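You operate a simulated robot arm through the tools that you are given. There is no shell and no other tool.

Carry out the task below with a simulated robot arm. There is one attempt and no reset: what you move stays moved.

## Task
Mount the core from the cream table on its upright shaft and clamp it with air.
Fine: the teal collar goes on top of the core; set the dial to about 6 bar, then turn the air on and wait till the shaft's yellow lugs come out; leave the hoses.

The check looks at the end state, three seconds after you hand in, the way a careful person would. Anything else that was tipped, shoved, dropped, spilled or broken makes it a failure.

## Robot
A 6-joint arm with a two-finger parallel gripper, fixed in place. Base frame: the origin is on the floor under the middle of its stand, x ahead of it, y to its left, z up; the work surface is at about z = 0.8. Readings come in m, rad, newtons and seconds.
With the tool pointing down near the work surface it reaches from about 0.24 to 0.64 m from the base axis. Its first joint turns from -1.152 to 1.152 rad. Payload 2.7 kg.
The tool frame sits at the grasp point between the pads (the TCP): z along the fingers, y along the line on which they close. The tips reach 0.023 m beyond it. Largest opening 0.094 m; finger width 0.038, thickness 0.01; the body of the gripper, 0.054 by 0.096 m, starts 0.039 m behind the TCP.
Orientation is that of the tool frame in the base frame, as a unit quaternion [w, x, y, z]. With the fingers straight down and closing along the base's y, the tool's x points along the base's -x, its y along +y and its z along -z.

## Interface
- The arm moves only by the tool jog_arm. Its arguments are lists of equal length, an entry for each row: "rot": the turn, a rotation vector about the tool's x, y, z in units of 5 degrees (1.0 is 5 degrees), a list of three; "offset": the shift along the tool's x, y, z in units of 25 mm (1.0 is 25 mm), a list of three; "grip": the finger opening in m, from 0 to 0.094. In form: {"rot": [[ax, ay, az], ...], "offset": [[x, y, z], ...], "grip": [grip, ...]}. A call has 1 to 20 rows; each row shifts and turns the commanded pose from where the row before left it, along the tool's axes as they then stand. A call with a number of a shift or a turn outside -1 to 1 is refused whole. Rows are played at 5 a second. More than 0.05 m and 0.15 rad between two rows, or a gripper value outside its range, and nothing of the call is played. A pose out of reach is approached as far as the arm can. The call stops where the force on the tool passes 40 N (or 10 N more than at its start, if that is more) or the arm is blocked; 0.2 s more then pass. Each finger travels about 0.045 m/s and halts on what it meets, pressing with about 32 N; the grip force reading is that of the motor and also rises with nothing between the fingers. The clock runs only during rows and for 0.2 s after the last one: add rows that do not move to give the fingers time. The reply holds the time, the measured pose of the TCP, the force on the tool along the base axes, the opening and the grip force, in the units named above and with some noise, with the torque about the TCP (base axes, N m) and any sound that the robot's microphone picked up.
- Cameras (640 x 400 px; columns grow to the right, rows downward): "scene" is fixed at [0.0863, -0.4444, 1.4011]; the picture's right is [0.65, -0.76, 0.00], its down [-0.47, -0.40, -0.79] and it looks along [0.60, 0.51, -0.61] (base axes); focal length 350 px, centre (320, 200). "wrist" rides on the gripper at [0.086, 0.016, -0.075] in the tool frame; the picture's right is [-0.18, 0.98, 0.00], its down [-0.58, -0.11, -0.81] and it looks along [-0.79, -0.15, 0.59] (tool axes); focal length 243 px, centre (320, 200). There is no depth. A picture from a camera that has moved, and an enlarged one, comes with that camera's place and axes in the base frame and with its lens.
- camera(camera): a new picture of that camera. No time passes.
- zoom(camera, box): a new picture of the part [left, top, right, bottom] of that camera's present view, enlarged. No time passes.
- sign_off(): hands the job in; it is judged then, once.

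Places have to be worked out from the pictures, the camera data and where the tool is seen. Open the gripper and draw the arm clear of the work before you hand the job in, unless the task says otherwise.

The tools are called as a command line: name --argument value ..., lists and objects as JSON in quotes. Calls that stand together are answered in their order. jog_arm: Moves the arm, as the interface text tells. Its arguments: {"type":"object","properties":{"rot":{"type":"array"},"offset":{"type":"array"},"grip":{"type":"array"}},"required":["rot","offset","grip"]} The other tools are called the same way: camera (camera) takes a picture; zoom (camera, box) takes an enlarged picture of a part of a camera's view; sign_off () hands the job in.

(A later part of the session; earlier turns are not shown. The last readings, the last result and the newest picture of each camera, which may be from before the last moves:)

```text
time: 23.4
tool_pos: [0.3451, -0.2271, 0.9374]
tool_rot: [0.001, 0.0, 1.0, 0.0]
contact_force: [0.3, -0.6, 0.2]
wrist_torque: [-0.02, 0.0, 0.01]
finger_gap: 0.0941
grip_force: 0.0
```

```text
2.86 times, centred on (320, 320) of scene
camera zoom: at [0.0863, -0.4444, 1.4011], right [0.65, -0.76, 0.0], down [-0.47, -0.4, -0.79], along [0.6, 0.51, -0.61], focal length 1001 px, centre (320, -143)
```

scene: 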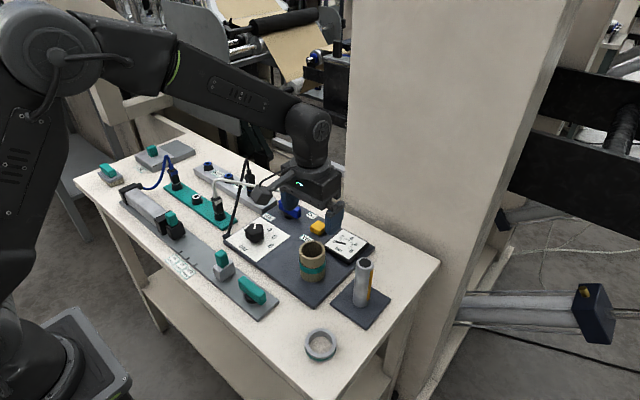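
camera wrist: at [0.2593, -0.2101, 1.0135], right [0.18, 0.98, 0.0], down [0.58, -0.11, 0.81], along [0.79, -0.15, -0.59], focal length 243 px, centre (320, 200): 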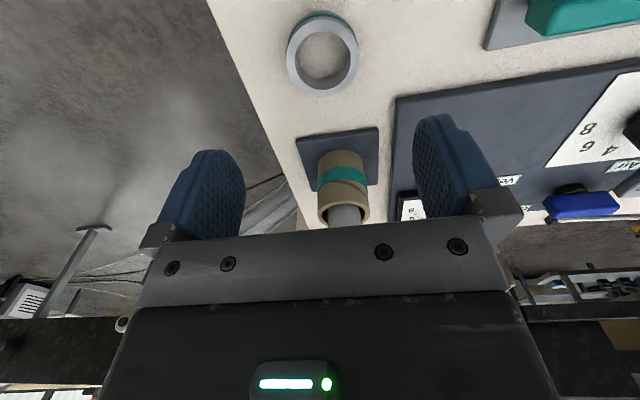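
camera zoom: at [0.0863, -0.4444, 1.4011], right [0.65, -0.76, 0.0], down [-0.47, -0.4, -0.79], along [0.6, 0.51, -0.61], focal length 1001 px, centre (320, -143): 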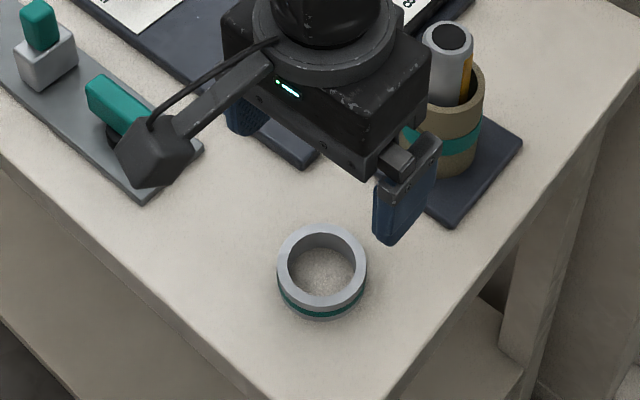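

The ring is at about (0.3458, -0.224), OD ≈ 57 mm, roughly 13 mm tall, lying flat. I correct 2.5 mm in y and descend so the fingertips stop about 6 mm above the table, straddling it.

jog_arm --rot '[[0, 0, 0], [0, 0, 0], [0, 0, 0], [0, 0, 0], [0, 0, 0], [0, 0, 0], [0, 0, 0]]' --offset '[[-0.03, 0.1, 0.8], [0, 0, 0.9], [0, 0, 0.9], [0, 0, 0.8], [0, 0, 0.5], [0, 0, 0.36], [0, 0, 0]]' --grip '[0.094, 0.094, 0.094, 0.094, 0.094, 0.094, 0.094]'

zoom --camera "scene" --box '[280, 300, 370, 380]'

camera --camera "wrist"

```text
time: 25.0
tool_pos: [0.3455, -0.2241, 0.8314]
tool_rot: [0.001, -0.001, 1.0, 0.0]
contact_force: [0.4, -0.3, -0.8]
wrist_torque: [0.05, 0.03, -0.01]
finger_gap: 0.094
grip_force: 0.1
```

```text
5.00 times, centred on (325, 340) of scene
camera zoom: at [0.0863, -0.4444, 1.4011], right [0.65, -0.76, 0.0], down [-0.47, -0.4, -0.79], along [0.6, 0.51, -0.61], focal length 1752 px, centre (295, -500)
```

zoom: 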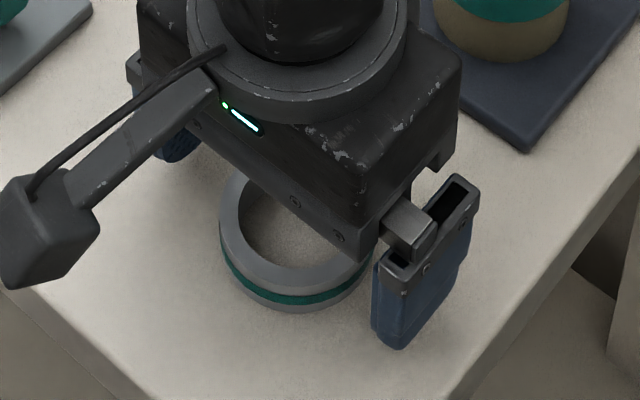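

```text
taken
camera wrist: at [0.2603, -0.2072, 0.9071], right [0.18, 0.98, 0.0], down [0.58, -0.11, 0.81], along [0.79, -0.15, -0.59], focal length 243 px, centre (320, 200)
```

wrist: 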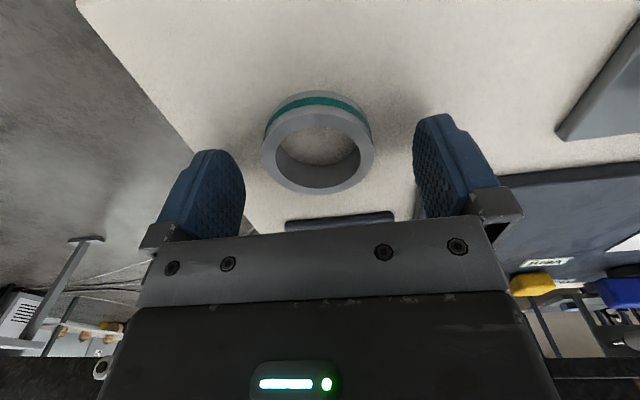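

The fingers straddle the ring. I zoom the wrist view to measure the ring's x offset from the tool, since that carries over to the placing.

zoom --camera "wrist" --box '[250, 80, 390, 210]'

```text
3.08 times, centred on (320, 145) of wrist
camera zoom: at [0.2603, -0.2072, 0.9071], right [0.18, 0.98, 0.0], down [0.58, -0.11, 0.81], along [0.79, -0.15, -0.59], focal length 746 px, centre (320, 369)
```

zoom: 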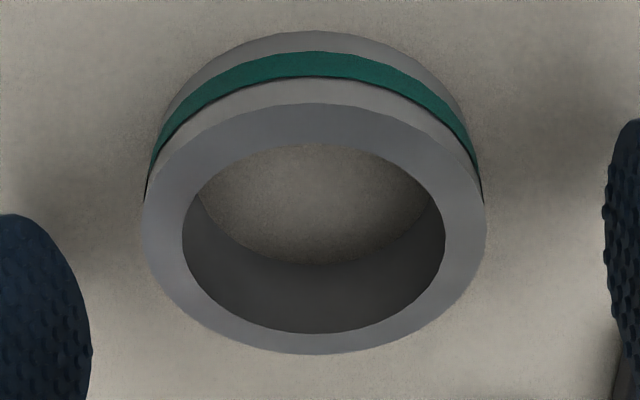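

The ring is about 1 mm forward of the tool centre, top about 14 mm below the TCP. I go 3 mm lower for a better hold and close on it.

jog_arm --rot '[[0, 0, 0], [0, 0, 0], [0, 0, 0], [0, 0, 0], [0, 0, 0], [0, 0, 0]]' --offset '[[0, -0.03, 0.12], [0, 0, 0], [0, 0, 0], [0, 0, 0], [0, 0, 0], [0, 0, 0]]' --grip '[0.094, 0.045, 0.045, 0.045, 0.045, 0.045]'

zoom --camera "wrist" --box '[230, 60, 410, 220]'

```text
time: 26.4
tool_pos: [0.346, -0.2247, 0.8293]
tool_rot: [0.001, -0.001, 1.0, 0.0]
contact_force: [-0.1, -0.7, 0.5]
wrist_torque: [0.01, 0.03, -0.03]
finger_gap: 0.0547
grip_force: 32.1
```

```text
2.50 times, centred on (320, 140) of wrist
camera zoom: at [0.2603, -0.2081, 0.9046], right [0.18, 0.98, 0.0], down [0.58, -0.11, 0.81], along [0.79, -0.15, -0.59], focal length 606 px, centre (320, 350)
```

zoom: 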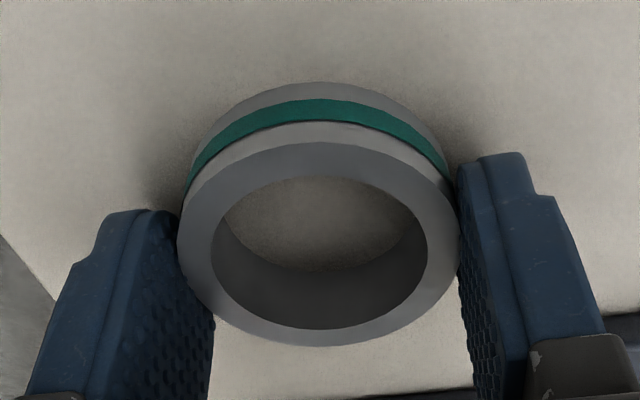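

Ring gripped (gap 0.0547 m, 32 N). I lift it 0.17 m and carry it over the shaft, its bottom well above the shaft tip.

jog_arm --rot '[[0, 0, 0], [0, 0, 0], [0, 0, 0], [0, 0, 0], [0, 0, 0], [0, 0, 0], [0, 0, 0], [0, 0, 0], [0, 0, 0], [0, 0, 0], [0, 0, 0], [0, 0, 0], [0, 0, 0], [0, 0, 0], [0, 0, 0], [0, 0, 0]]' --offset '[[0, 0, -0.3], [0, 0, -0.7], [0, 0, -0.97], [0, 0, -0.97], [0, 0, -0.97], [0, 0, -0.97], [0, 0, -0.97], [0, 0, -0.95], [-0.85, 0, 0], [-0.85, 0, 0], [-0.85, 0, 0], [-0.85, 0, 0], [-0.85, 0, 0], [-0.86, 0, 0], [0, 0, 0], [0, 0, 0]]' --grip '[0.045, 0.045, 0.045, 0.045, 0.045, 0.045, 0.045, 0.045, 0.045, 0.045, 0.045, 0.045, 0.045, 0.045, 0.045, 0.045]'

zoom --camera "wrist" --box '[220, 0, 420, 210]'

zoom --camera "scene" --box '[320, 200, 400, 290]'

```text
time: 29.8
tool_pos: [0.4748, -0.2237, 0.9975]
tool_rot: [0.0, -0.001, 1.0, 0.001]
contact_force: [-0.4, 0.6, -1.1]
wrist_torque: [0.0, 0.02, -0.03]
finger_gap: 0.0549
grip_force: 32.2
```

```text
1.90 times, centred on (320, 105) of wrist
camera zoom: at [0.3887, -0.2075, 1.0735], right [0.18, 0.98, 0.0], down [0.58, -0.11, 0.81], along [0.79, -0.15, -0.59], focal length 462 px, centre (320, 381)
```

zoom: 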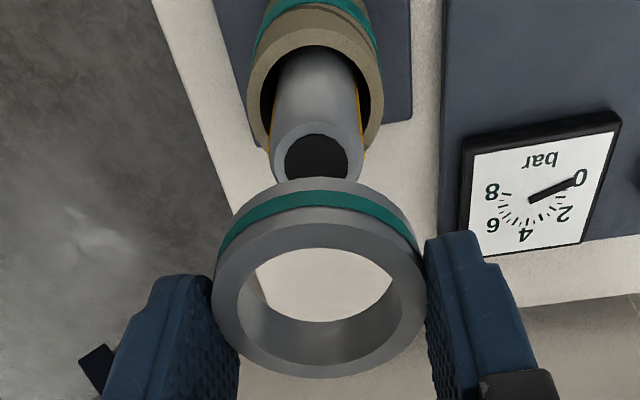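

```text
4.44 times, centred on (360, 245) of scene
camera zoom: at [0.0863, -0.4444, 1.4011], right [0.65, -0.76, 0.0], down [-0.47, -0.4, -0.79], along [0.6, 0.51, -0.61], focal length 1558 px, centre (142, 0)
```

zoom: 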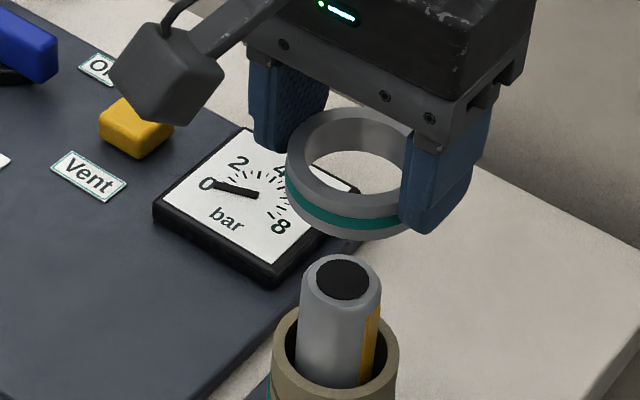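

The ring is within about 2.5 mm of the shaft axis (slightly +x, +y). I correct that and lower 40 mm to just above the shaft tip.

jog_arm --rot '[[0, 0, 0], [0, 0, 0], [0, 0, 0], [0, 0, 0], [0, 0, 0]]' --offset '[[0.1, -0.03, 0.3], [0, 0, 0.5], [0, 0, 0.5], [0, 0, 0.3], [0, 0, 0]]' --grip '[0.045, 0.045, 0.045, 0.045, 0.045]'

zoom --camera "scene" --box '[330, 215, 400, 285]'

zoom --camera "wrist" --box '[240, 20, 400, 210]'

```text
time: 31.0
tool_pos: [0.4709, -0.2253, 0.9582]
tool_rot: [0.0, 0.0, 1.0, 0.001]
contact_force: [-0.5, 0.4, -0.6]
wrist_torque: [0.04, 0.0, 0.0]
finger_gap: 0.0546
grip_force: 32.1
```

```text
5.71 times, centred on (365, 250) of scene
camera zoom: at [0.0863, -0.4444, 1.4011], right [0.65, -0.76, 0.0], down [-0.47, -0.4, -0.79], along [0.6, 0.51, -0.61], focal length 2003 px, centre (63, -86)
```

zoom: 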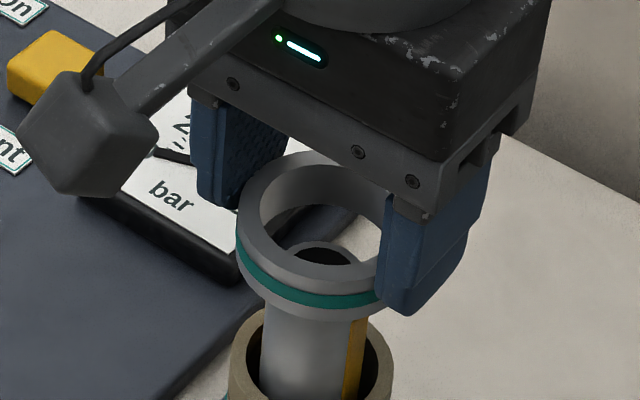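

```text
2.11 times, centred on (320, 115) of wrist
camera zoom: at [0.3855, -0.2085, 1.034], right [0.18, 0.98, 0.0], down [0.58, -0.11, 0.81], along [0.79, -0.15, -0.59], focal length 511 px, centre (320, 379)
```

zoom: 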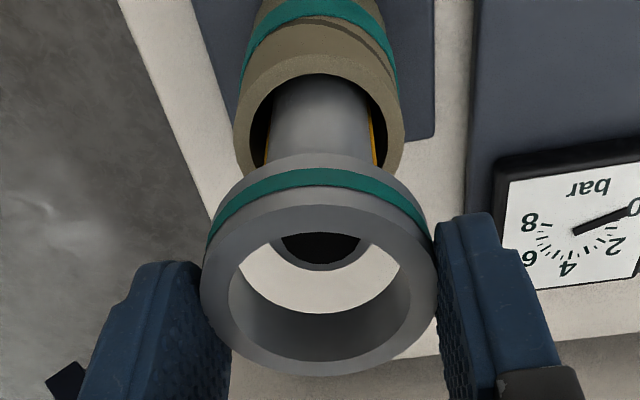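

The tip is visible inside the ring opening, with the ring perhaps 1.5–2 mm behind in x. I nudge +1.5 mm in x and lower 20 mm gently over the tip.

jog_arm --rot '[[0, 0, 0], [0, 0, 0], [0, 0, 0], [0, 0, 0], [0, 0, 0], [0, 0, 0]]' --offset '[[-0.06, 0, 0.16], [0, 0, 0.16], [0, 0, 0.16], [0, 0, 0.16], [0, 0, 0.16], [0, 0, 0]]' --grip '[0.045, 0.045, 0.045, 0.045, 0.045, 0.045]'

zoom --camera "scene" --box '[330, 225, 400, 295]'

zoom --camera "wrist" --box '[240, 20, 400, 210]'

```text
time: 32.4
tool_pos: [0.4713, -0.225, 0.9387]
tool_rot: [0.0, 0.0, 1.0, 0.001]
contact_force: [0.5, -0.5, -0.2]
wrist_torque: [0.0, -0.03, 0.0]
finger_gap: 0.0548
grip_force: 32.1
```

```text
5.71 times, centred on (365, 260) of scene
camera zoom: at [0.0863, -0.4444, 1.4011], right [0.65, -0.76, 0.0], down [-0.47, -0.4, -0.79], along [0.6, 0.51, -0.61], focal length 2003 px, centre (63, -143)
```

zoom: 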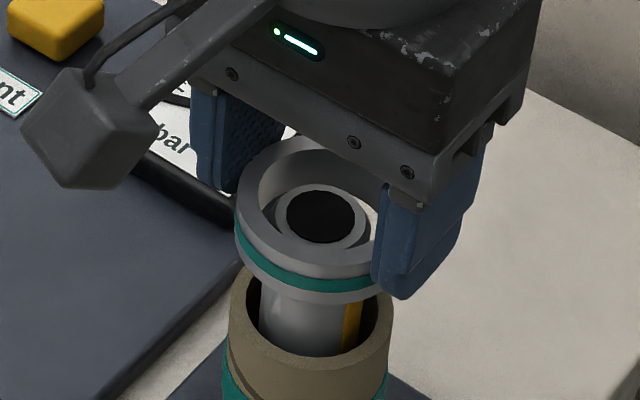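

```text
2.11 times, centred on (320, 115) of wrist
camera zoom: at [0.3867, -0.2085, 1.0143], right [0.18, 0.98, 0.0], down [0.58, -0.11, 0.81], along [0.79, -0.15, -0.59], focal length 511 px, centre (320, 379)
```

zoom: 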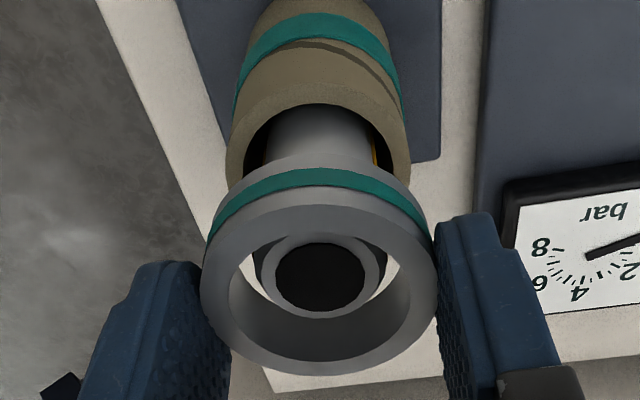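

The tip is entering the ring concentrically with no side force. I lower another 26 mm along the shaft.

jog_arm --rot '[[0, 0, 0], [0, 0, 0], [0, 0, 0], [0, 0, 0], [0, 0, 0], [0, 0, 0], [0, 0, 0]]' --offset '[[0, 0, 0.18], [0, 0, 0.18], [0, 0, 0.18], [0, 0, 0.18], [0, 0, 0.18], [0, 0, 0.14], [0, 0, 0]]' --grip '[0.045, 0.045, 0.045, 0.045, 0.045, 0.045, 0.045]'

zoom --camera "scene" --box '[330, 235, 400, 305]'

zoom --camera "wrist" --box '[240, 40, 400, 230]'

```text
time: 34.0
tool_pos: [0.4736, -0.2265, 0.9136]
tool_rot: [0.001, 0.0, 1.0, -0.001]
contact_force: [-1.0, -0.1, -0.5]
wrist_torque: [0.02, 0.02, 0.0]
finger_gap: 0.0544
grip_force: 32.6
```

```text
5.71 times, centred on (365, 270) of scene
camera zoom: at [0.0863, -0.4444, 1.4011], right [0.65, -0.76, 0.0], down [-0.47, -0.4, -0.79], along [0.6, 0.51, -0.61], focal length 2003 px, centre (63, -200)
```

zoom: 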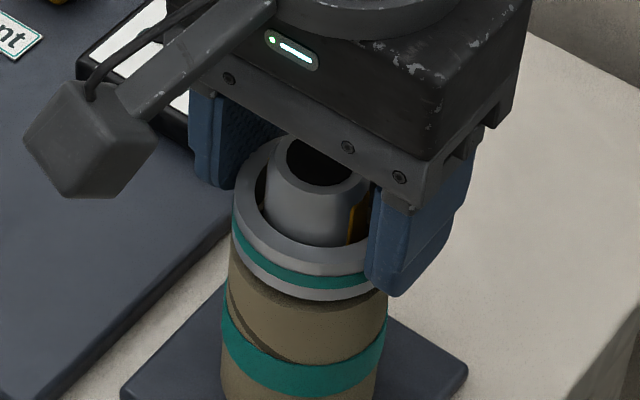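

```text
2.11 times, centred on (320, 135) of wrist
camera zoom: at [0.387, -0.2088, 0.9885], right [0.18, 0.98, 0.0], down [0.58, -0.11, 0.81], along [0.79, -0.15, -0.59], focal length 511 px, centre (320, 337)
```

zoom: 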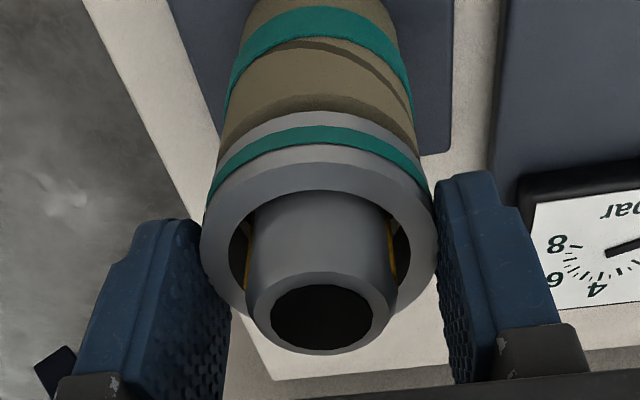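

The ring is on the shaft just above the core's top rim. I lower in 1.5 mm steps and watch for the contact force.

jog_arm --rot '[[0, 0, 0], [0, 0, 0], [0, 0, 0], [0, 0, 0]]' --offset '[[0, 0, 0.06], [0, 0, 0.06], [0, 0, 0.06], [0, 0, 0]]' --grip '[0.045, 0.045, 0.045, 0.045]'

zoom --camera "scene" --box '[330, 245, 390, 305]'

zoom --camera "wrist" --box '[260, 40, 380, 160]'

```text
time: 35.0
tool_pos: [0.4709, -0.226, 0.9081]
tool_rot: [0.001, 0.0, 1.0, 0.001]
contact_force: [0.2, 0.2, 0.2]
wrist_torque: [0.02, -0.01, 0.02]
finger_gap: 0.0548
grip_force: 31.7
```

```text
6.67 times, centred on (360, 275) of scene
camera zoom: at [0.0863, -0.4444, 1.4011], right [0.65, -0.76, 0.0], down [-0.47, -0.4, -0.79], along [0.6, 0.51, -0.61], focal length 2336 px, centre (53, -300)
```

zoom: 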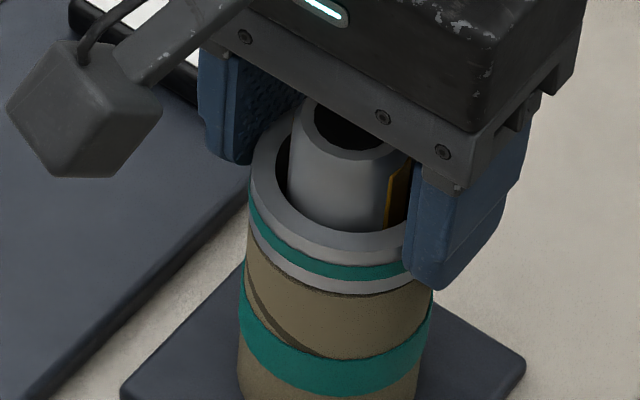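

```text
3.33 times, centred on (320, 100) of wrist
camera zoom: at [0.3868, -0.2085, 0.984], right [0.18, 0.98, 0.0], down [0.58, -0.11, 0.81], along [0.79, -0.15, -0.59], focal length 809 px, centre (320, 533)
```

zoom: 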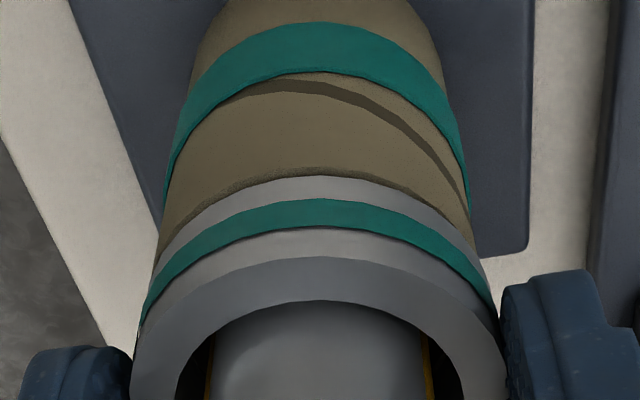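

Only a thin shadow gap remains. I step down another 2 mm.

jog_arm --rot '[[0, 0, 0], [0, 0, 0], [0, 0, 0]]' --offset '[[0, 0, 0.04], [0, 0, 0.04], [0, 0, 0]]' --grip '[0.045, 0.045, 0.045]'

zoom --camera "wrist" --box '[260, 40, 380, 160]'

```text
time: 35.8
tool_pos: [0.4719, -0.225, 0.9064]
tool_rot: [0.001, 0.0, 1.0, -0.001]
contact_force: [-2.7, 1.1, 8.0]
wrist_torque: [0.21, 0.2, 0.0]
finger_gap: 0.0548
grip_force: 32.0
```

```text
3.33 times, centred on (320, 100) of wrist
camera zoom: at [0.387, -0.2087, 0.9826], right [0.18, 0.98, 0.0], down [0.58, -0.11, 0.81], along [0.79, -0.15, -0.59], focal length 809 px, centre (320, 533)
```

zoom: 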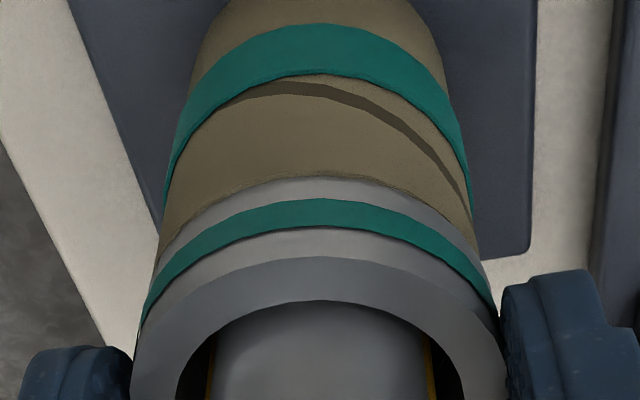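

Contact: 8 N upward, and the ring rests on the core's rim. I release it.

jog_arm --rot '[[0, 0, 0], [0, 0, 0], [0, 0, 0], [0, 0, 0], [0, 0, 0]]' --offset '[[0, 0, 0], [0, 0, 0], [0, 0, 0], [0, 0, 0], [0, 0, 0]]' --grip '[0.058, 0.065, 0.08, 0.08, 0.08]'

zoom --camera "scene" --box '[320, 240, 400, 320]'

```text
time: 37.0
tool_pos: [0.4725, -0.2248, 0.9069]
tool_rot: [0.001, -0.001, 1.0, -0.001]
contact_force: [-0.4, -0.4, 0.2]
wrist_torque: [-0.01, 0.02, 0.0]
finger_gap: 0.0799
grip_force: 0.0
```

```text
5.00 times, centred on (360, 280) of scene
camera zoom: at [0.0863, -0.4444, 1.4011], right [0.65, -0.76, 0.0], down [-0.47, -0.4, -0.79], along [0.6, 0.51, -0.61], focal length 1752 px, centre (120, -200)
```

zoom: 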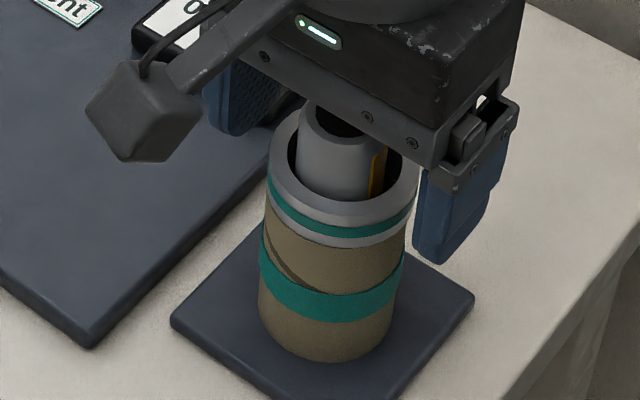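

The ring sits flat and concentric on the core. I raise straight up 0.175 m with the fingers open.

jog_arm --rot '[[0, 0, 0], [0, 0, 0], [0, 0, 0], [0, 0, 0], [0, 0, 0], [0, 0, 0], [0, 0, 0], [0, 0, 0], [0, 0, 0]]' --offset '[[0, 0, -0.3], [0, 0, -0.7], [0, 0, -1], [0, 0, -1], [0, 0, -1], [0, 0, -1], [0, 0, -1], [0, 0, -1], [0, 0, 0]]' --grip '[0.08, 0.08, 0.08, 0.08, 0.08, 0.08, 0.08, 0.08, 0.08]'

zoom --camera "scene" --box '[310, 230, 410, 330]'

zoom --camera "scene" --box '[210, 160, 350, 280]'

```text
time: 39.0
tool_pos: [0.4726, -0.2258, 1.0803]
tool_rot: [0.001, 0.0, 1.0, -0.001]
contact_force: [0.6, 0.1, 1.0]
wrist_torque: [0.02, 0.0, 0.0]
finger_gap: 0.0799
grip_force: 0.0
```

```text
4.00 times, centred on (360, 280) of scene
camera zoom: at [0.0863, -0.4444, 1.4011], right [0.65, -0.76, 0.0], down [-0.47, -0.4, -0.79], along [0.6, 0.51, -0.61], focal length 1402 px, centre (160, -120)
```

zoom: 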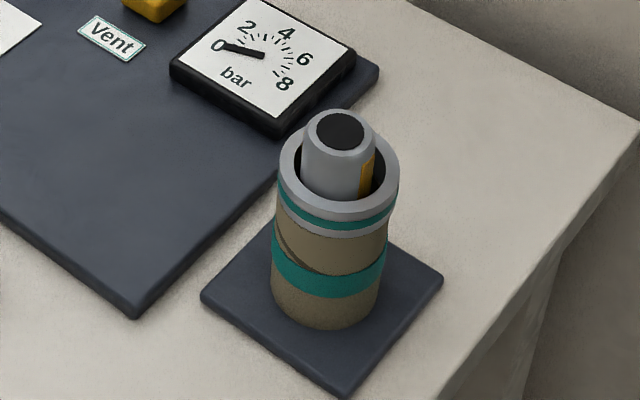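

```text
3.33 times, centred on (280, 220) of scene
camera zoom: at [0.0863, -0.4444, 1.4011], right [0.65, -0.76, 0.0], down [-0.47, -0.4, -0.79], along [0.6, 0.51, -0.61], focal length 1168 px, centre (453, 133)
```

zoom: 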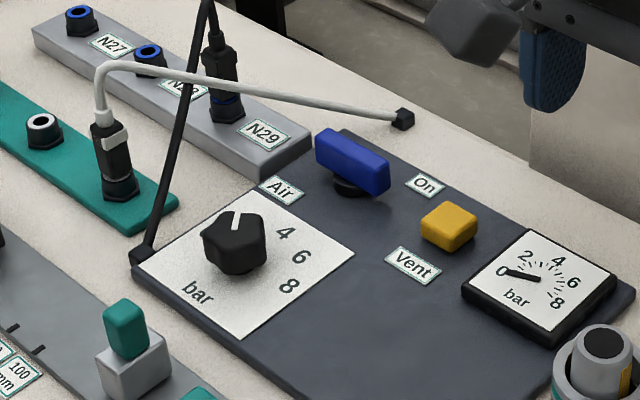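

Core and collar are in place. Next is the dial: I move at height to above the knob near (0.455, 0.065), well above the hoses.

jog_arm --rot '[[0, 0, 0], [0, 0, 0], [0, 0, 0], [0, 0, 0], [0, 0, 0], [0, 0, 0], [0, 0, 0], [0, 0, 0], [0, 0, 0], [0, 0, 0], [0, 0, 0], [0, 0, 0], [0, 0, 0], [0, 0, 0]]' --offset '[[0.0542, 0.8946, 0], [0.0542, 0.8946, 0], [0.0542, 0.8946, 0], [0.0542, 0.8946, 0], [0.0542, 0.8946, 0], [0.0542, 0.8946, 0], [0.0542, 0.8946, 0], [0.0542, 0.8946, 0], [0.0542, 0.8946, 0], [0.0542, 0.8946, 0], [0.0542, 0.8946, 0], [0.0542, 0.8946, 0], [0.0542, 0.8946, 0], [0, 0, 0]]' --grip '[0.08, 0.08, 0.08, 0.08, 0.08, 0.08, 0.08, 0.08, 0.08, 0.08, 0.08, 0.08, 0.08, 0.08]'

camera --camera "wrist"

zoom --camera "wrist" --box '[230, 0, 490, 165]'

```text
time: 42.0
tool_pos: [0.4541, 0.0663, 1.0805]
tool_rot: [0.001, -0.001, 1.0, 0.0]
contact_force: [-0.1, 0.4, -0.2]
wrist_torque: [0.03, -0.01, 0.0]
finger_gap: 0.0803
grip_force: 0.0
```

```text
taken
camera wrist: at [0.3682, 0.0831, 1.1562], right [0.18, 0.98, 0.0], down [0.58, -0.11, 0.81], along [0.79, -0.15, -0.59], focal length 243 px, centre (320, 200)
```

wrist: 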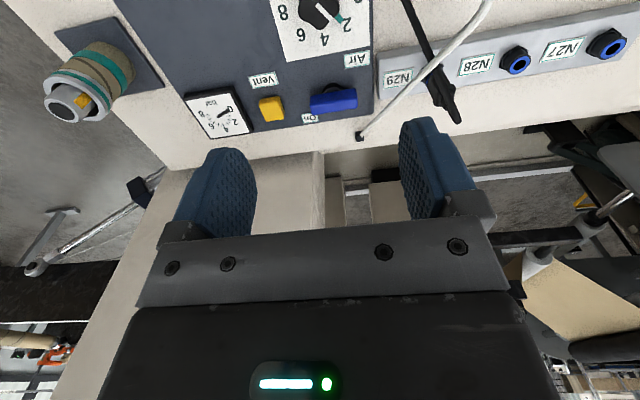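

```text
2.42 times, centred on (360, 82) of wrist
camera zoom: at [0.3682, 0.0831, 1.1562], right [0.18, 0.98, 0.0], down [0.58, -0.11, 0.81], along [0.79, -0.15, -0.59], focal length 588 px, centre (223, 485)
```

zoom: 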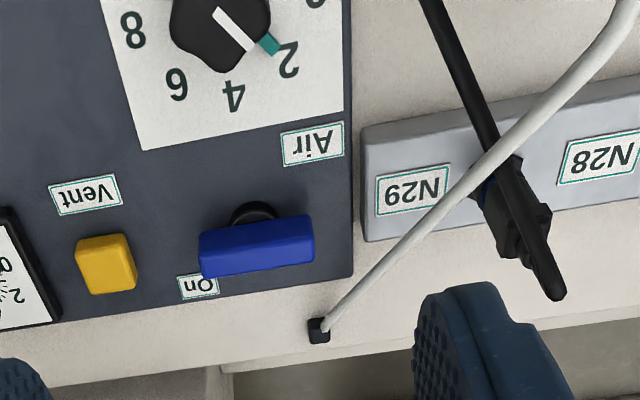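

There is a small teal mark by the knob's pointer that I want to inspect. I turn the tool 90° (camera swinging toward -y, away from the hoses) so the later clockwise turn ends with the camera on the free -x side.

jog_arm --rot '[[0, 0, -1], [0, 0, -1], [0, 0, -1], [0, 0, -1], [0, 0, -1], [0, 0, -1], [0, 0, -1], [0, 0, -1], [0, 0, -1], [0, 0, -1], [0, 0, -1], [0, 0, -1], [0, 0, -1], [0, 0, -1], [0, 0, -1], [0, 0, -1], [0, 0, -1], [0, 0, -1], [0, 0, 0]]' --offset '[[0, 0, 0], [0, 0, 0], [0, 0, 0], [0, 0, 0], [0, 0, 0], [0, 0, 0], [0, 0, 0], [0, 0, 0], [0, 0, 0], [0, 0, 0], [0, 0, 0], [0, 0, 0], [0, 0, 0], [0, 0, 0], [0, 0, 0], [0, 0, 0], [0, 0, 0], [0, 0, 0], [0, 0, 0]]' --grip '[0.08, 0.08, 0.08, 0.08, 0.08, 0.08, 0.08, 0.08, 0.08, 0.08, 0.08, 0.08, 0.08, 0.08, 0.08, 0.08, 0.08, 0.08, 0.08]'

camera --camera "wrist"

camera --camera "scene"

```text
time: 46.0
tool_pos: [0.4545, 0.067, 1.0821]
tool_rot: [0.0, 0.708, -0.706, 0.001]
contact_force: [-0.2, -0.5, 0.6]
wrist_torque: [-0.04, -0.01, 0.02]
finger_gap: 0.08
grip_force: 0.1
```

```text
taken
camera wrist: at [0.4387, -0.0201, 1.1571], right [-0.98, 0.18, 0.0], down [0.11, 0.58, 0.81], along [0.15, 0.79, -0.59], focal length 243 px, centre (320, 200)
```

wrist: 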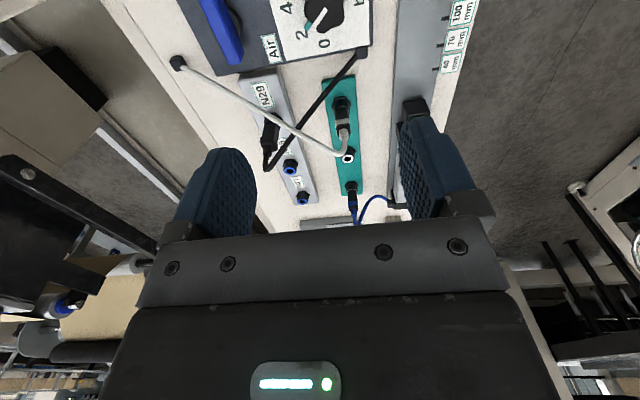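

```text
taken
```

scene: 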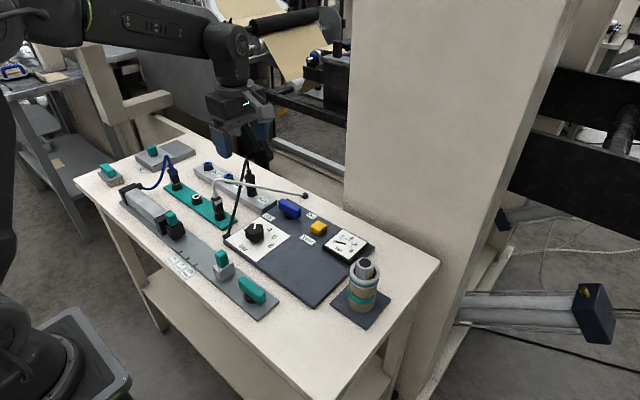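

The turn worked. I zoom on the knob, which is at the top edge of the wrist view.

zoom --camera "wrist" --box '[260, 0, 380, 75]'

zoom --camera "wrist" --box '[170, 0, 370, 180]'

```text
5.33 times, centred on (320, 38) of wrist
camera zoom: at [0.4387, -0.0201, 1.1571], right [-0.98, 0.18, 0.0], down [0.11, 0.58, 0.81], along [0.15, 0.79, -0.59], focal length 1294 px, centre (320, 1067)
```

zoom: 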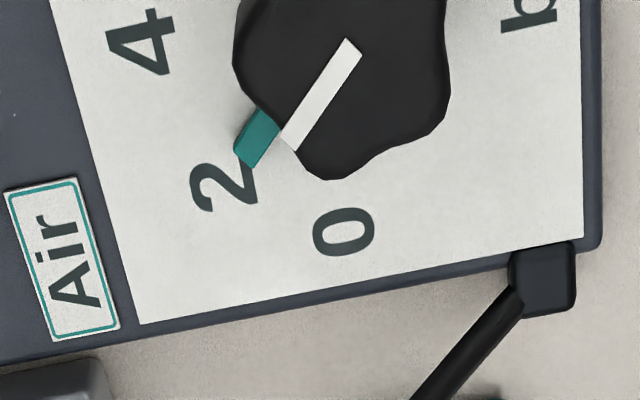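

```text
2.22 times, centred on (270, 90) of wrist
camera zoom: at [0.4387, -0.0201, 1.1571], right [-0.98, 0.18, 0.0], down [0.11, 0.58, 0.81], along [0.15, 0.79, -0.59], focal length 539 px, centre (431, 444)
```

zoom: 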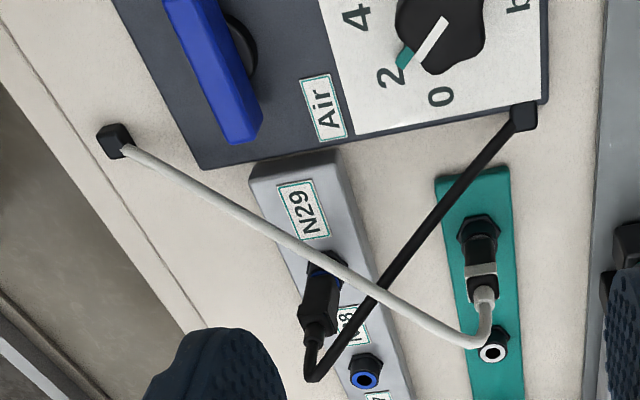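

The pointer and a teal tab at the knob's foot both point at 2. I back the tool off 0.08 m toward -y and lower 0.08 m to see the whole knob for its centre, height and lobes.

jog_arm --rot '[[0, 0, 0], [0, 0, 0], [0, 0, 0], [0, 0, 0], [0, 0, 0]]' --offset '[[0.8, 0, 0.8], [0.8, 0, 0.8], [0.8, 0, 0.8], [0.8, 0, 0.8], [0, 0, 0]]' --grip '[0.08, 0.08, 0.08, 0.08, 0.08]'

camera --camera "wrist"

zoom --camera "wrist" --box '[240, 30, 400, 150]'

zoom --camera "scene" --box '[230, 205, 290, 265]'

```text
time: 47.2
tool_pos: [0.4531, -0.0136, 1.0007]
tool_rot: [0.0, 0.707, -0.707, 0.001]
contact_force: [-0.4, -0.8, -0.3]
wrist_torque: [-0.01, 0.01, -0.05]
finger_gap: 0.0801
grip_force: 0.0
```

```text
taken
camera wrist: at [0.4383, -0.0991, 1.0766], right [-0.98, 0.18, 0.0], down [0.11, 0.58, 0.81], along [0.15, 0.79, -0.59], focal length 243 px, centre (320, 200)
```

wrist: 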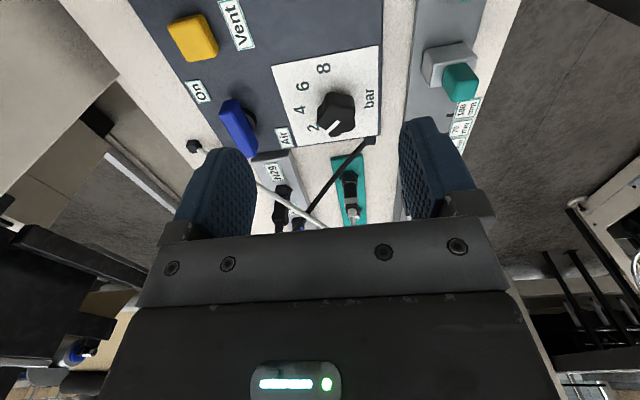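

```text
3.33 times, centred on (320, 90) of wrist
camera zoom: at [0.4383, -0.0991, 1.0766], right [-0.98, 0.18, 0.0], down [0.11, 0.58, 0.81], along [0.15, 0.79, -0.59], focal length 809 px, centre (320, 567)
```

zoom: 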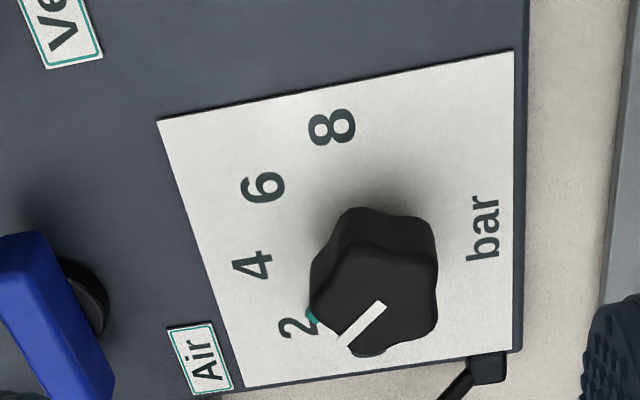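

```text
6.67 times, centred on (260, 235) of scene
camera zoom: at [0.0863, -0.4444, 1.4011], right [0.65, -0.76, 0.0], down [-0.47, -0.4, -0.79], along [0.6, 0.51, -0.61], focal length 2336 px, centre (720, -33)
```

zoom: 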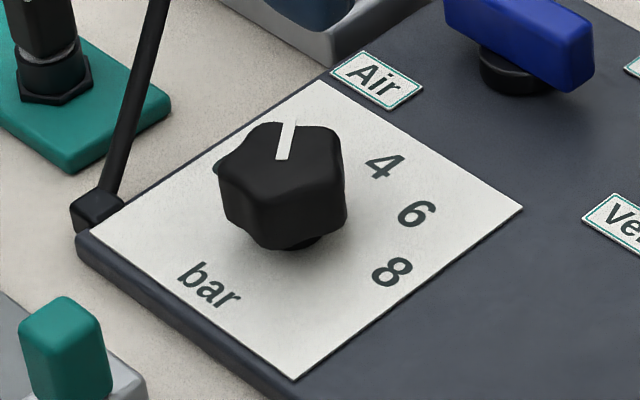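

The scale runs 40° per 2 bar around a knob centre at about (0.450, 0.0686), knob top z ≈ 0.841; the pointer is at about +41° (2 bar), so 6 bar needs about 80° clockwise. The five lobes suit closing along x. I move over the knob and descend to z = 0.90, staying clear of the black hose.

jog_arm --rot '[[0, 0, 0], [0, 0, 0], [0, 0, 0], [0, 0, 0], [0, 0, 0], [0, 0, 0], [0, 0, 0], [0, 0, 0], [0, 0, 0]]' --offset '[[-0.822, 0.031, 0], [-0.822, 0.031, 0], [-0.822, 0.031, 0], [-0.822, 0.031, 0], [0, 0, 1], [0, 0, 1], [0, 0, 1], [0, 0, 1], [0, 0, 0]]' --grip '[0.072, 0.072, 0.072, 0.072, 0.072, 0.072, 0.072, 0.072, 0.072]'

camera --camera "wrist"

zoom --camera "scene" --box '[200, 150, 320, 270]'

zoom --camera "wrist" --box '[240, 40, 400, 170]'

```text
time: 49.2
tool_pos: [0.45, 0.0686, 0.9005]
tool_rot: [-0.001, 0.708, -0.706, 0.0]
contact_force: [-0.7, -0.3, -0.5]
wrist_torque: [-0.02, 0.03, -0.02]
finger_gap: 0.0718
grip_force: 0.1
```

```text
taken
camera wrist: at [0.4356, -0.0168, 0.9762], right [-0.98, 0.18, 0.0], down [0.11, 0.58, 0.81], along [0.15, 0.79, -0.59], focal length 243 px, centre (320, 200)
```

wrist: 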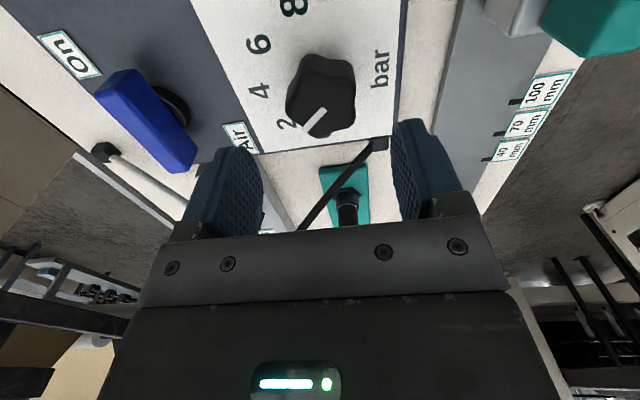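

```text
3.33 times, centred on (260, 210) of scene
camera zoom: at [0.0863, -0.4444, 1.4011], right [0.65, -0.76, 0.0], down [-0.47, -0.4, -0.79], along [0.6, 0.51, -0.61], focal length 1168 px, centre (520, 167)
```

zoom: 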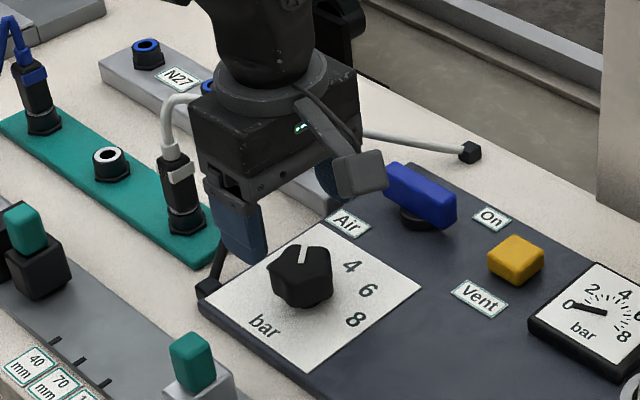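

```text
3.08 times, centred on (320, 105) of wrist
camera zoom: at [0.4356, -0.0168, 0.9762], right [-0.98, 0.18, 0.0], down [0.11, 0.58, 0.81], along [0.15, 0.79, -0.59], focal length 746 px, centre (320, 492)
```

zoom: 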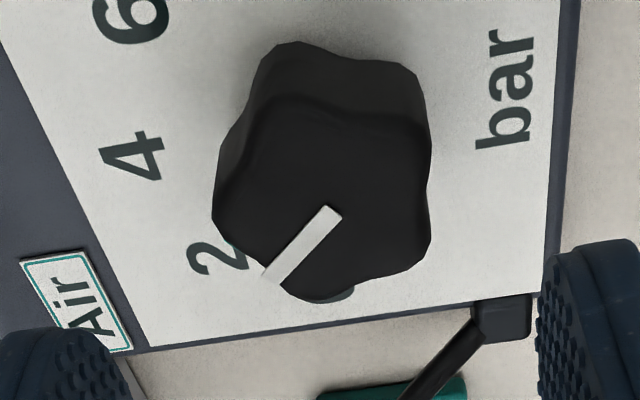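

The knob is centred under the tool (0.4504, 0.068) and its lobes line up with closing along x. I descend so the tips overlap the knob by about 16 mm, staying above the plate, and then close.

jog_arm --rot '[[0, 0, 0], [0, 0, 0], [0, 0, 0], [0, 0, 0], [0, 0, 0]]' --offset '[[0, 0, 0.8], [0, 0, 0.7], [0, 0, 0.4], [0, 0, 0.22], [0, 0, 0]]' --grip '[0.072, 0.072, 0.072, 0.072, 0.072]'

camera --camera "wrist"

zoom --camera "scene" --box '[210, 190, 300, 270]'

```text
time: 50.4
tool_pos: [0.4512, 0.0686, 0.8482]
tool_rot: [-0.001, 0.708, -0.707, 0.001]
contact_force: [-0.4, 0.1, -0.4]
wrist_torque: [0.0, -0.02, 0.02]
finger_gap: 0.0724
grip_force: 0.0
```

```text
taken
camera wrist: at [0.4363, -0.0176, 0.9241], right [-0.98, 0.18, 0.0], down [0.11, 0.58, 0.81], along [0.15, 0.79, -0.59], focal length 243 px, centre (320, 200)
```

wrist: 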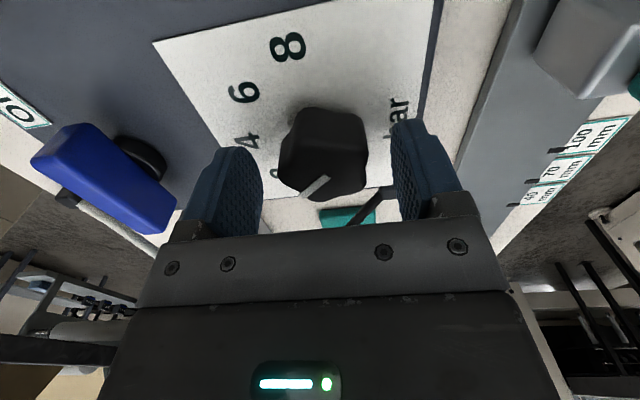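

```text
5.00 times, centred on (255, 230) of scene
camera zoom: at [0.0863, -0.4444, 1.4011], right [0.65, -0.76, 0.0], down [-0.47, -0.4, -0.79], along [0.6, 0.51, -0.61], focal length 1752 px, centre (645, 50)
```

zoom: 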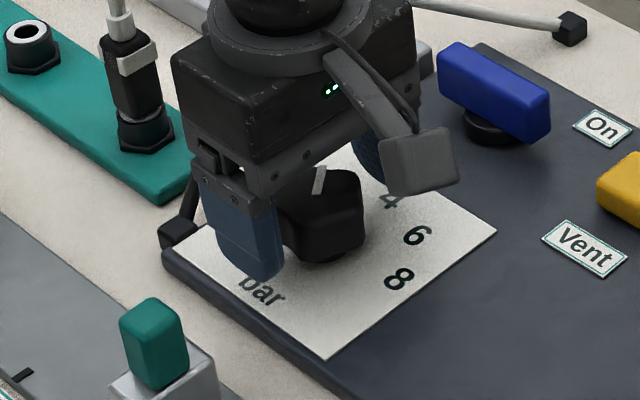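

Fingers straddle the knob with room to the hose. I close on it.

jog_arm --rot '[[0, 0, 0], [0, 0, 0], [0, 0, 0], [0, 0, 0], [0, 0, 0]]' --offset '[[0, 0, 0], [0, 0, 0], [0, 0, 0], [0, 0, 0], [0, 0, 0]]' --grip '[0.03, 0.03, 0.03, 0.03, 0.03]'

zoom --camera "wrist" --box '[240, 70, 400, 220]'

```text
time: 51.6
tool_pos: [0.4486, 0.0685, 0.8479]
tool_rot: [0.003, 0.707, -0.707, -0.001]
contact_force: [-24.6, 3.1, 7.9]
wrist_torque: [0.33, 0.41, -0.09]
finger_gap: 0.0414
grip_force: 45.4
```

```text
2.67 times, centred on (320, 145) of wrist
camera zoom: at [0.4342, -0.0176, 0.9238], right [-0.98, 0.18, 0.01], down [0.11, 0.58, 0.8], along [0.14, 0.79, -0.59], focal length 647 px, centre (320, 347)
```

zoom: 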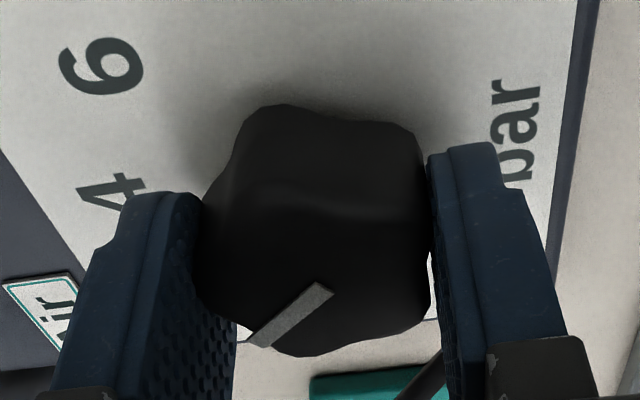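

The grip closed at 41 mm, but there is a -25 N side load because the knob's lobe and flats are not symmetric about the tool centre (the arm was pulled 2.6 mm to -x). I move the commanded pose by that amount to relieve it before turning.

jog_arm --rot '[[0, 0, 0], [0, 0, 0], [0, 0, 0]]' --offset '[[0, 0.05, -0.01], [0, 0.05, -0.01], [0, 0, 0]]' --grip '[0.03, 0.03, 0.03]'

zoom --camera "wrist" --box '[240, 70, 400, 220]'

```text
time: 52.4
tool_pos: [0.4491, 0.0674, 0.8477]
tool_rot: [0.0, 0.708, -0.706, 0.001]
contact_force: [-4.6, 3.9, -14.8]
wrist_torque: [-0.5, 0.13, 0.02]
finger_gap: 0.0412
grip_force: 44.5
```

```text
2.67 times, centred on (320, 145) of wrist
camera zoom: at [0.4334, -0.0177, 0.9237], right [-0.98, 0.18, 0.0], down [0.11, 0.58, 0.81], along [0.15, 0.79, -0.59], focal length 647 px, centre (320, 347)
```

zoom: 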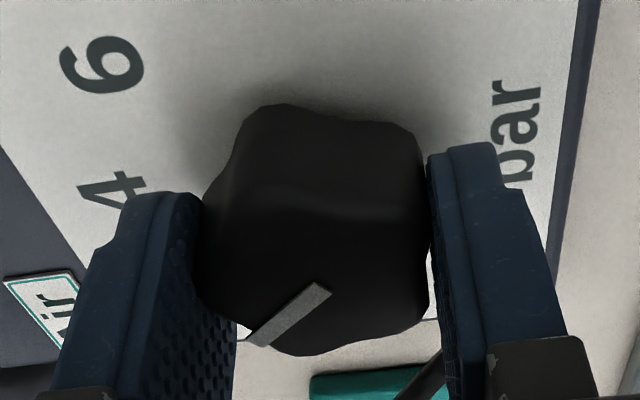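

Side load is now small. I turn 20° clockwise (positive about the tool's downward axis) in 5° rows, following the knob's axis, and check the readings.

jog_arm --rot '[[0, 0, 0], [0, 0, 1], [0, 0, 1], [0, 0, 1], [0, 0, 1], [0, 0, 0]]' --offset '[[0, 0, 0.012], [0.0084, 0, 0], [0.0084, 0, 0], [0.0084, 0, 0], [0.0084, 0, 0], [0, 0, 0]]' --grip '[0.03, 0.03, 0.03, 0.03, 0.03, 0.03]'

zoom --camera "wrist" --box '[240, 70, 400, 220]'

zoom --camera "scene" --box '[210, 190, 300, 270]'

```text
time: 53.8
tool_pos: [0.448, 0.067, 0.8478]
tool_rot: [0.001, -0.574, 0.819, -0.001]
contact_force: [14.7, 16.2, -33.1]
wrist_torque: [0.44, -0.3, 0.04]
finger_gap: 0.0413
grip_force: 45.2
```

```text
2.67 times, centred on (320, 145) of wrist
camera zoom: at [0.4054, -0.0073, 0.9236], right [-0.86, 0.51, 0.0], down [0.3, 0.51, 0.81], along [0.41, 0.69, -0.59], focal length 647 px, centre (320, 347)
```

zoom: 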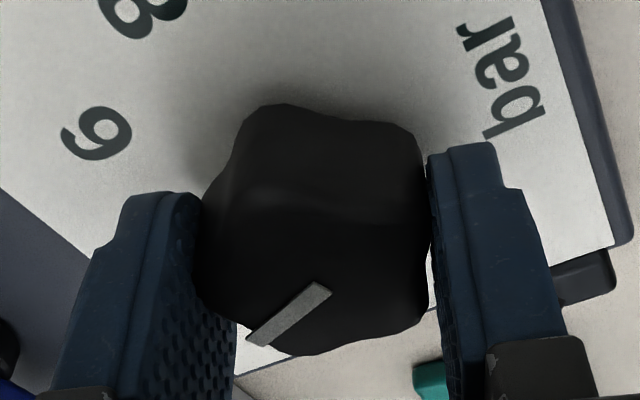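

```text
5.00 times, centred on (255, 230) of scene
camera zoom: at [0.0871, -0.444, 1.4012], right [0.65, -0.76, 0.0], down [-0.47, -0.4, -0.79], along [0.6, 0.51, -0.61], focal length 1752 px, centre (645, 50)
```

zoom: 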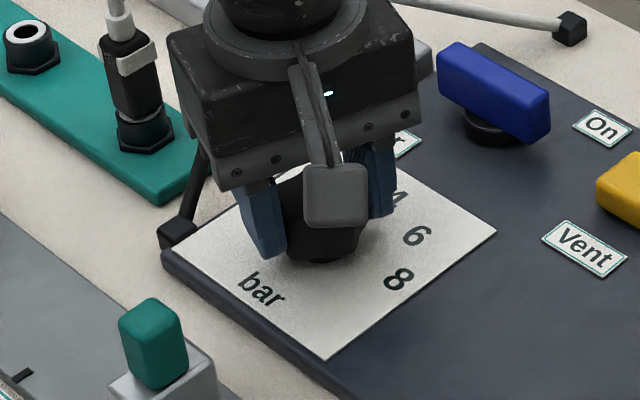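

The knob turns along with the grip (pointer moved 20°), but lateral and upward-pull loads have built up. I relieve them with a small shift toward the indicated direction before continuing.

jog_arm --rot '[[0, 0, 0], [0, 0, 0], [0, 0, 0]]' --offset '[[-0.04, -0.016, 0.01], [-0.04, -0.016, 0.01], [0, 0, 0]]' --grip '[0.03, 0.03, 0.03]'

```text
time: 54.6
tool_pos: [0.4497, 0.0689, 0.8477]
tool_rot: [-0.001, -0.574, 0.819, 0.0]
contact_force: [-0.2, 0.3, -10.3]
wrist_torque: [0.65, -0.18, 0.0]
finger_gap: 0.0413
grip_force: 44.6
```

Lateral load is now zero. From how the pose had to shift, the knob axis sits about (+4…5, -2) mm from the TCP in the tool frame; I include that pivot correction and turn 20° more.

jog_arm --rot '[[0, 0, 1], [0, 0, 1], [0, 0, 1], [0, 0, 1], [0, 0, 0]]' --offset '[[-0.0066, -0.015, 0.006], [-0.0066, -0.015, 0], [-0.0066, -0.015, 0], [-0.0066, -0.015, 0], [0, 0, 0]]' --grip '[0.03, 0.03, 0.03, 0.03, 0.03]'

zoom --camera "wrist" --box '[240, 70, 400, 220]'

```text
time: 55.8
tool_pos: [0.4505, 0.0676, 0.8477]
tool_rot: [-0.002, -0.423, 0.906, -0.001]
contact_force: [-19.0, -14.0, 17.0]
wrist_torque: [-0.07, 0.32, -0.05]
finger_gap: 0.0412
grip_force: 45.2
```

```text
2.67 times, centred on (320, 145) of wrist
camera zoom: at [0.3837, 0.0124, 0.9242], right [-0.63, 0.77, 0.0], down [0.46, 0.38, 0.8], along [0.62, 0.51, -0.59], focal length 647 px, centre (320, 347)
```

zoom: 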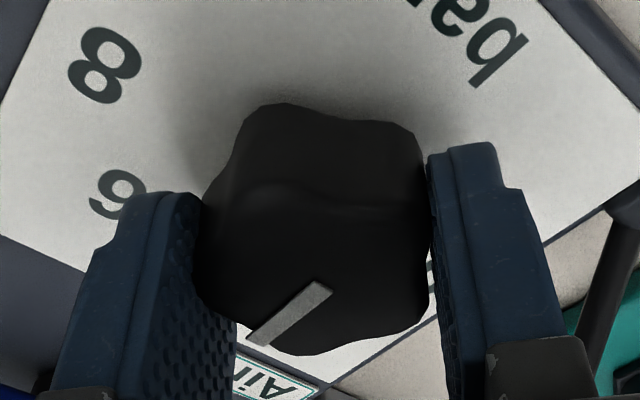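

Now the load is the other way, so the pivot correction was too much. I relieve again and then turn 20° with no extra shift.

jog_arm --rot '[[0, 0, 0], [0, 0, 0], [0, 0, 0]]' --offset '[[0.046, 0.011, -0.006], [0.046, 0.011, -0.006], [0, 0, 0]]' --grip '[0.03, 0.03, 0.03]'

```text
time: 56.6
tool_pos: [0.4502, 0.0679, 0.8477]
tool_rot: [0.002, -0.423, 0.906, -0.001]
contact_force: [-2.5, -3.1, 8.8]
wrist_torque: [-0.87, 0.64, 0.01]
finger_gap: 0.0413
grip_force: 45.4
```

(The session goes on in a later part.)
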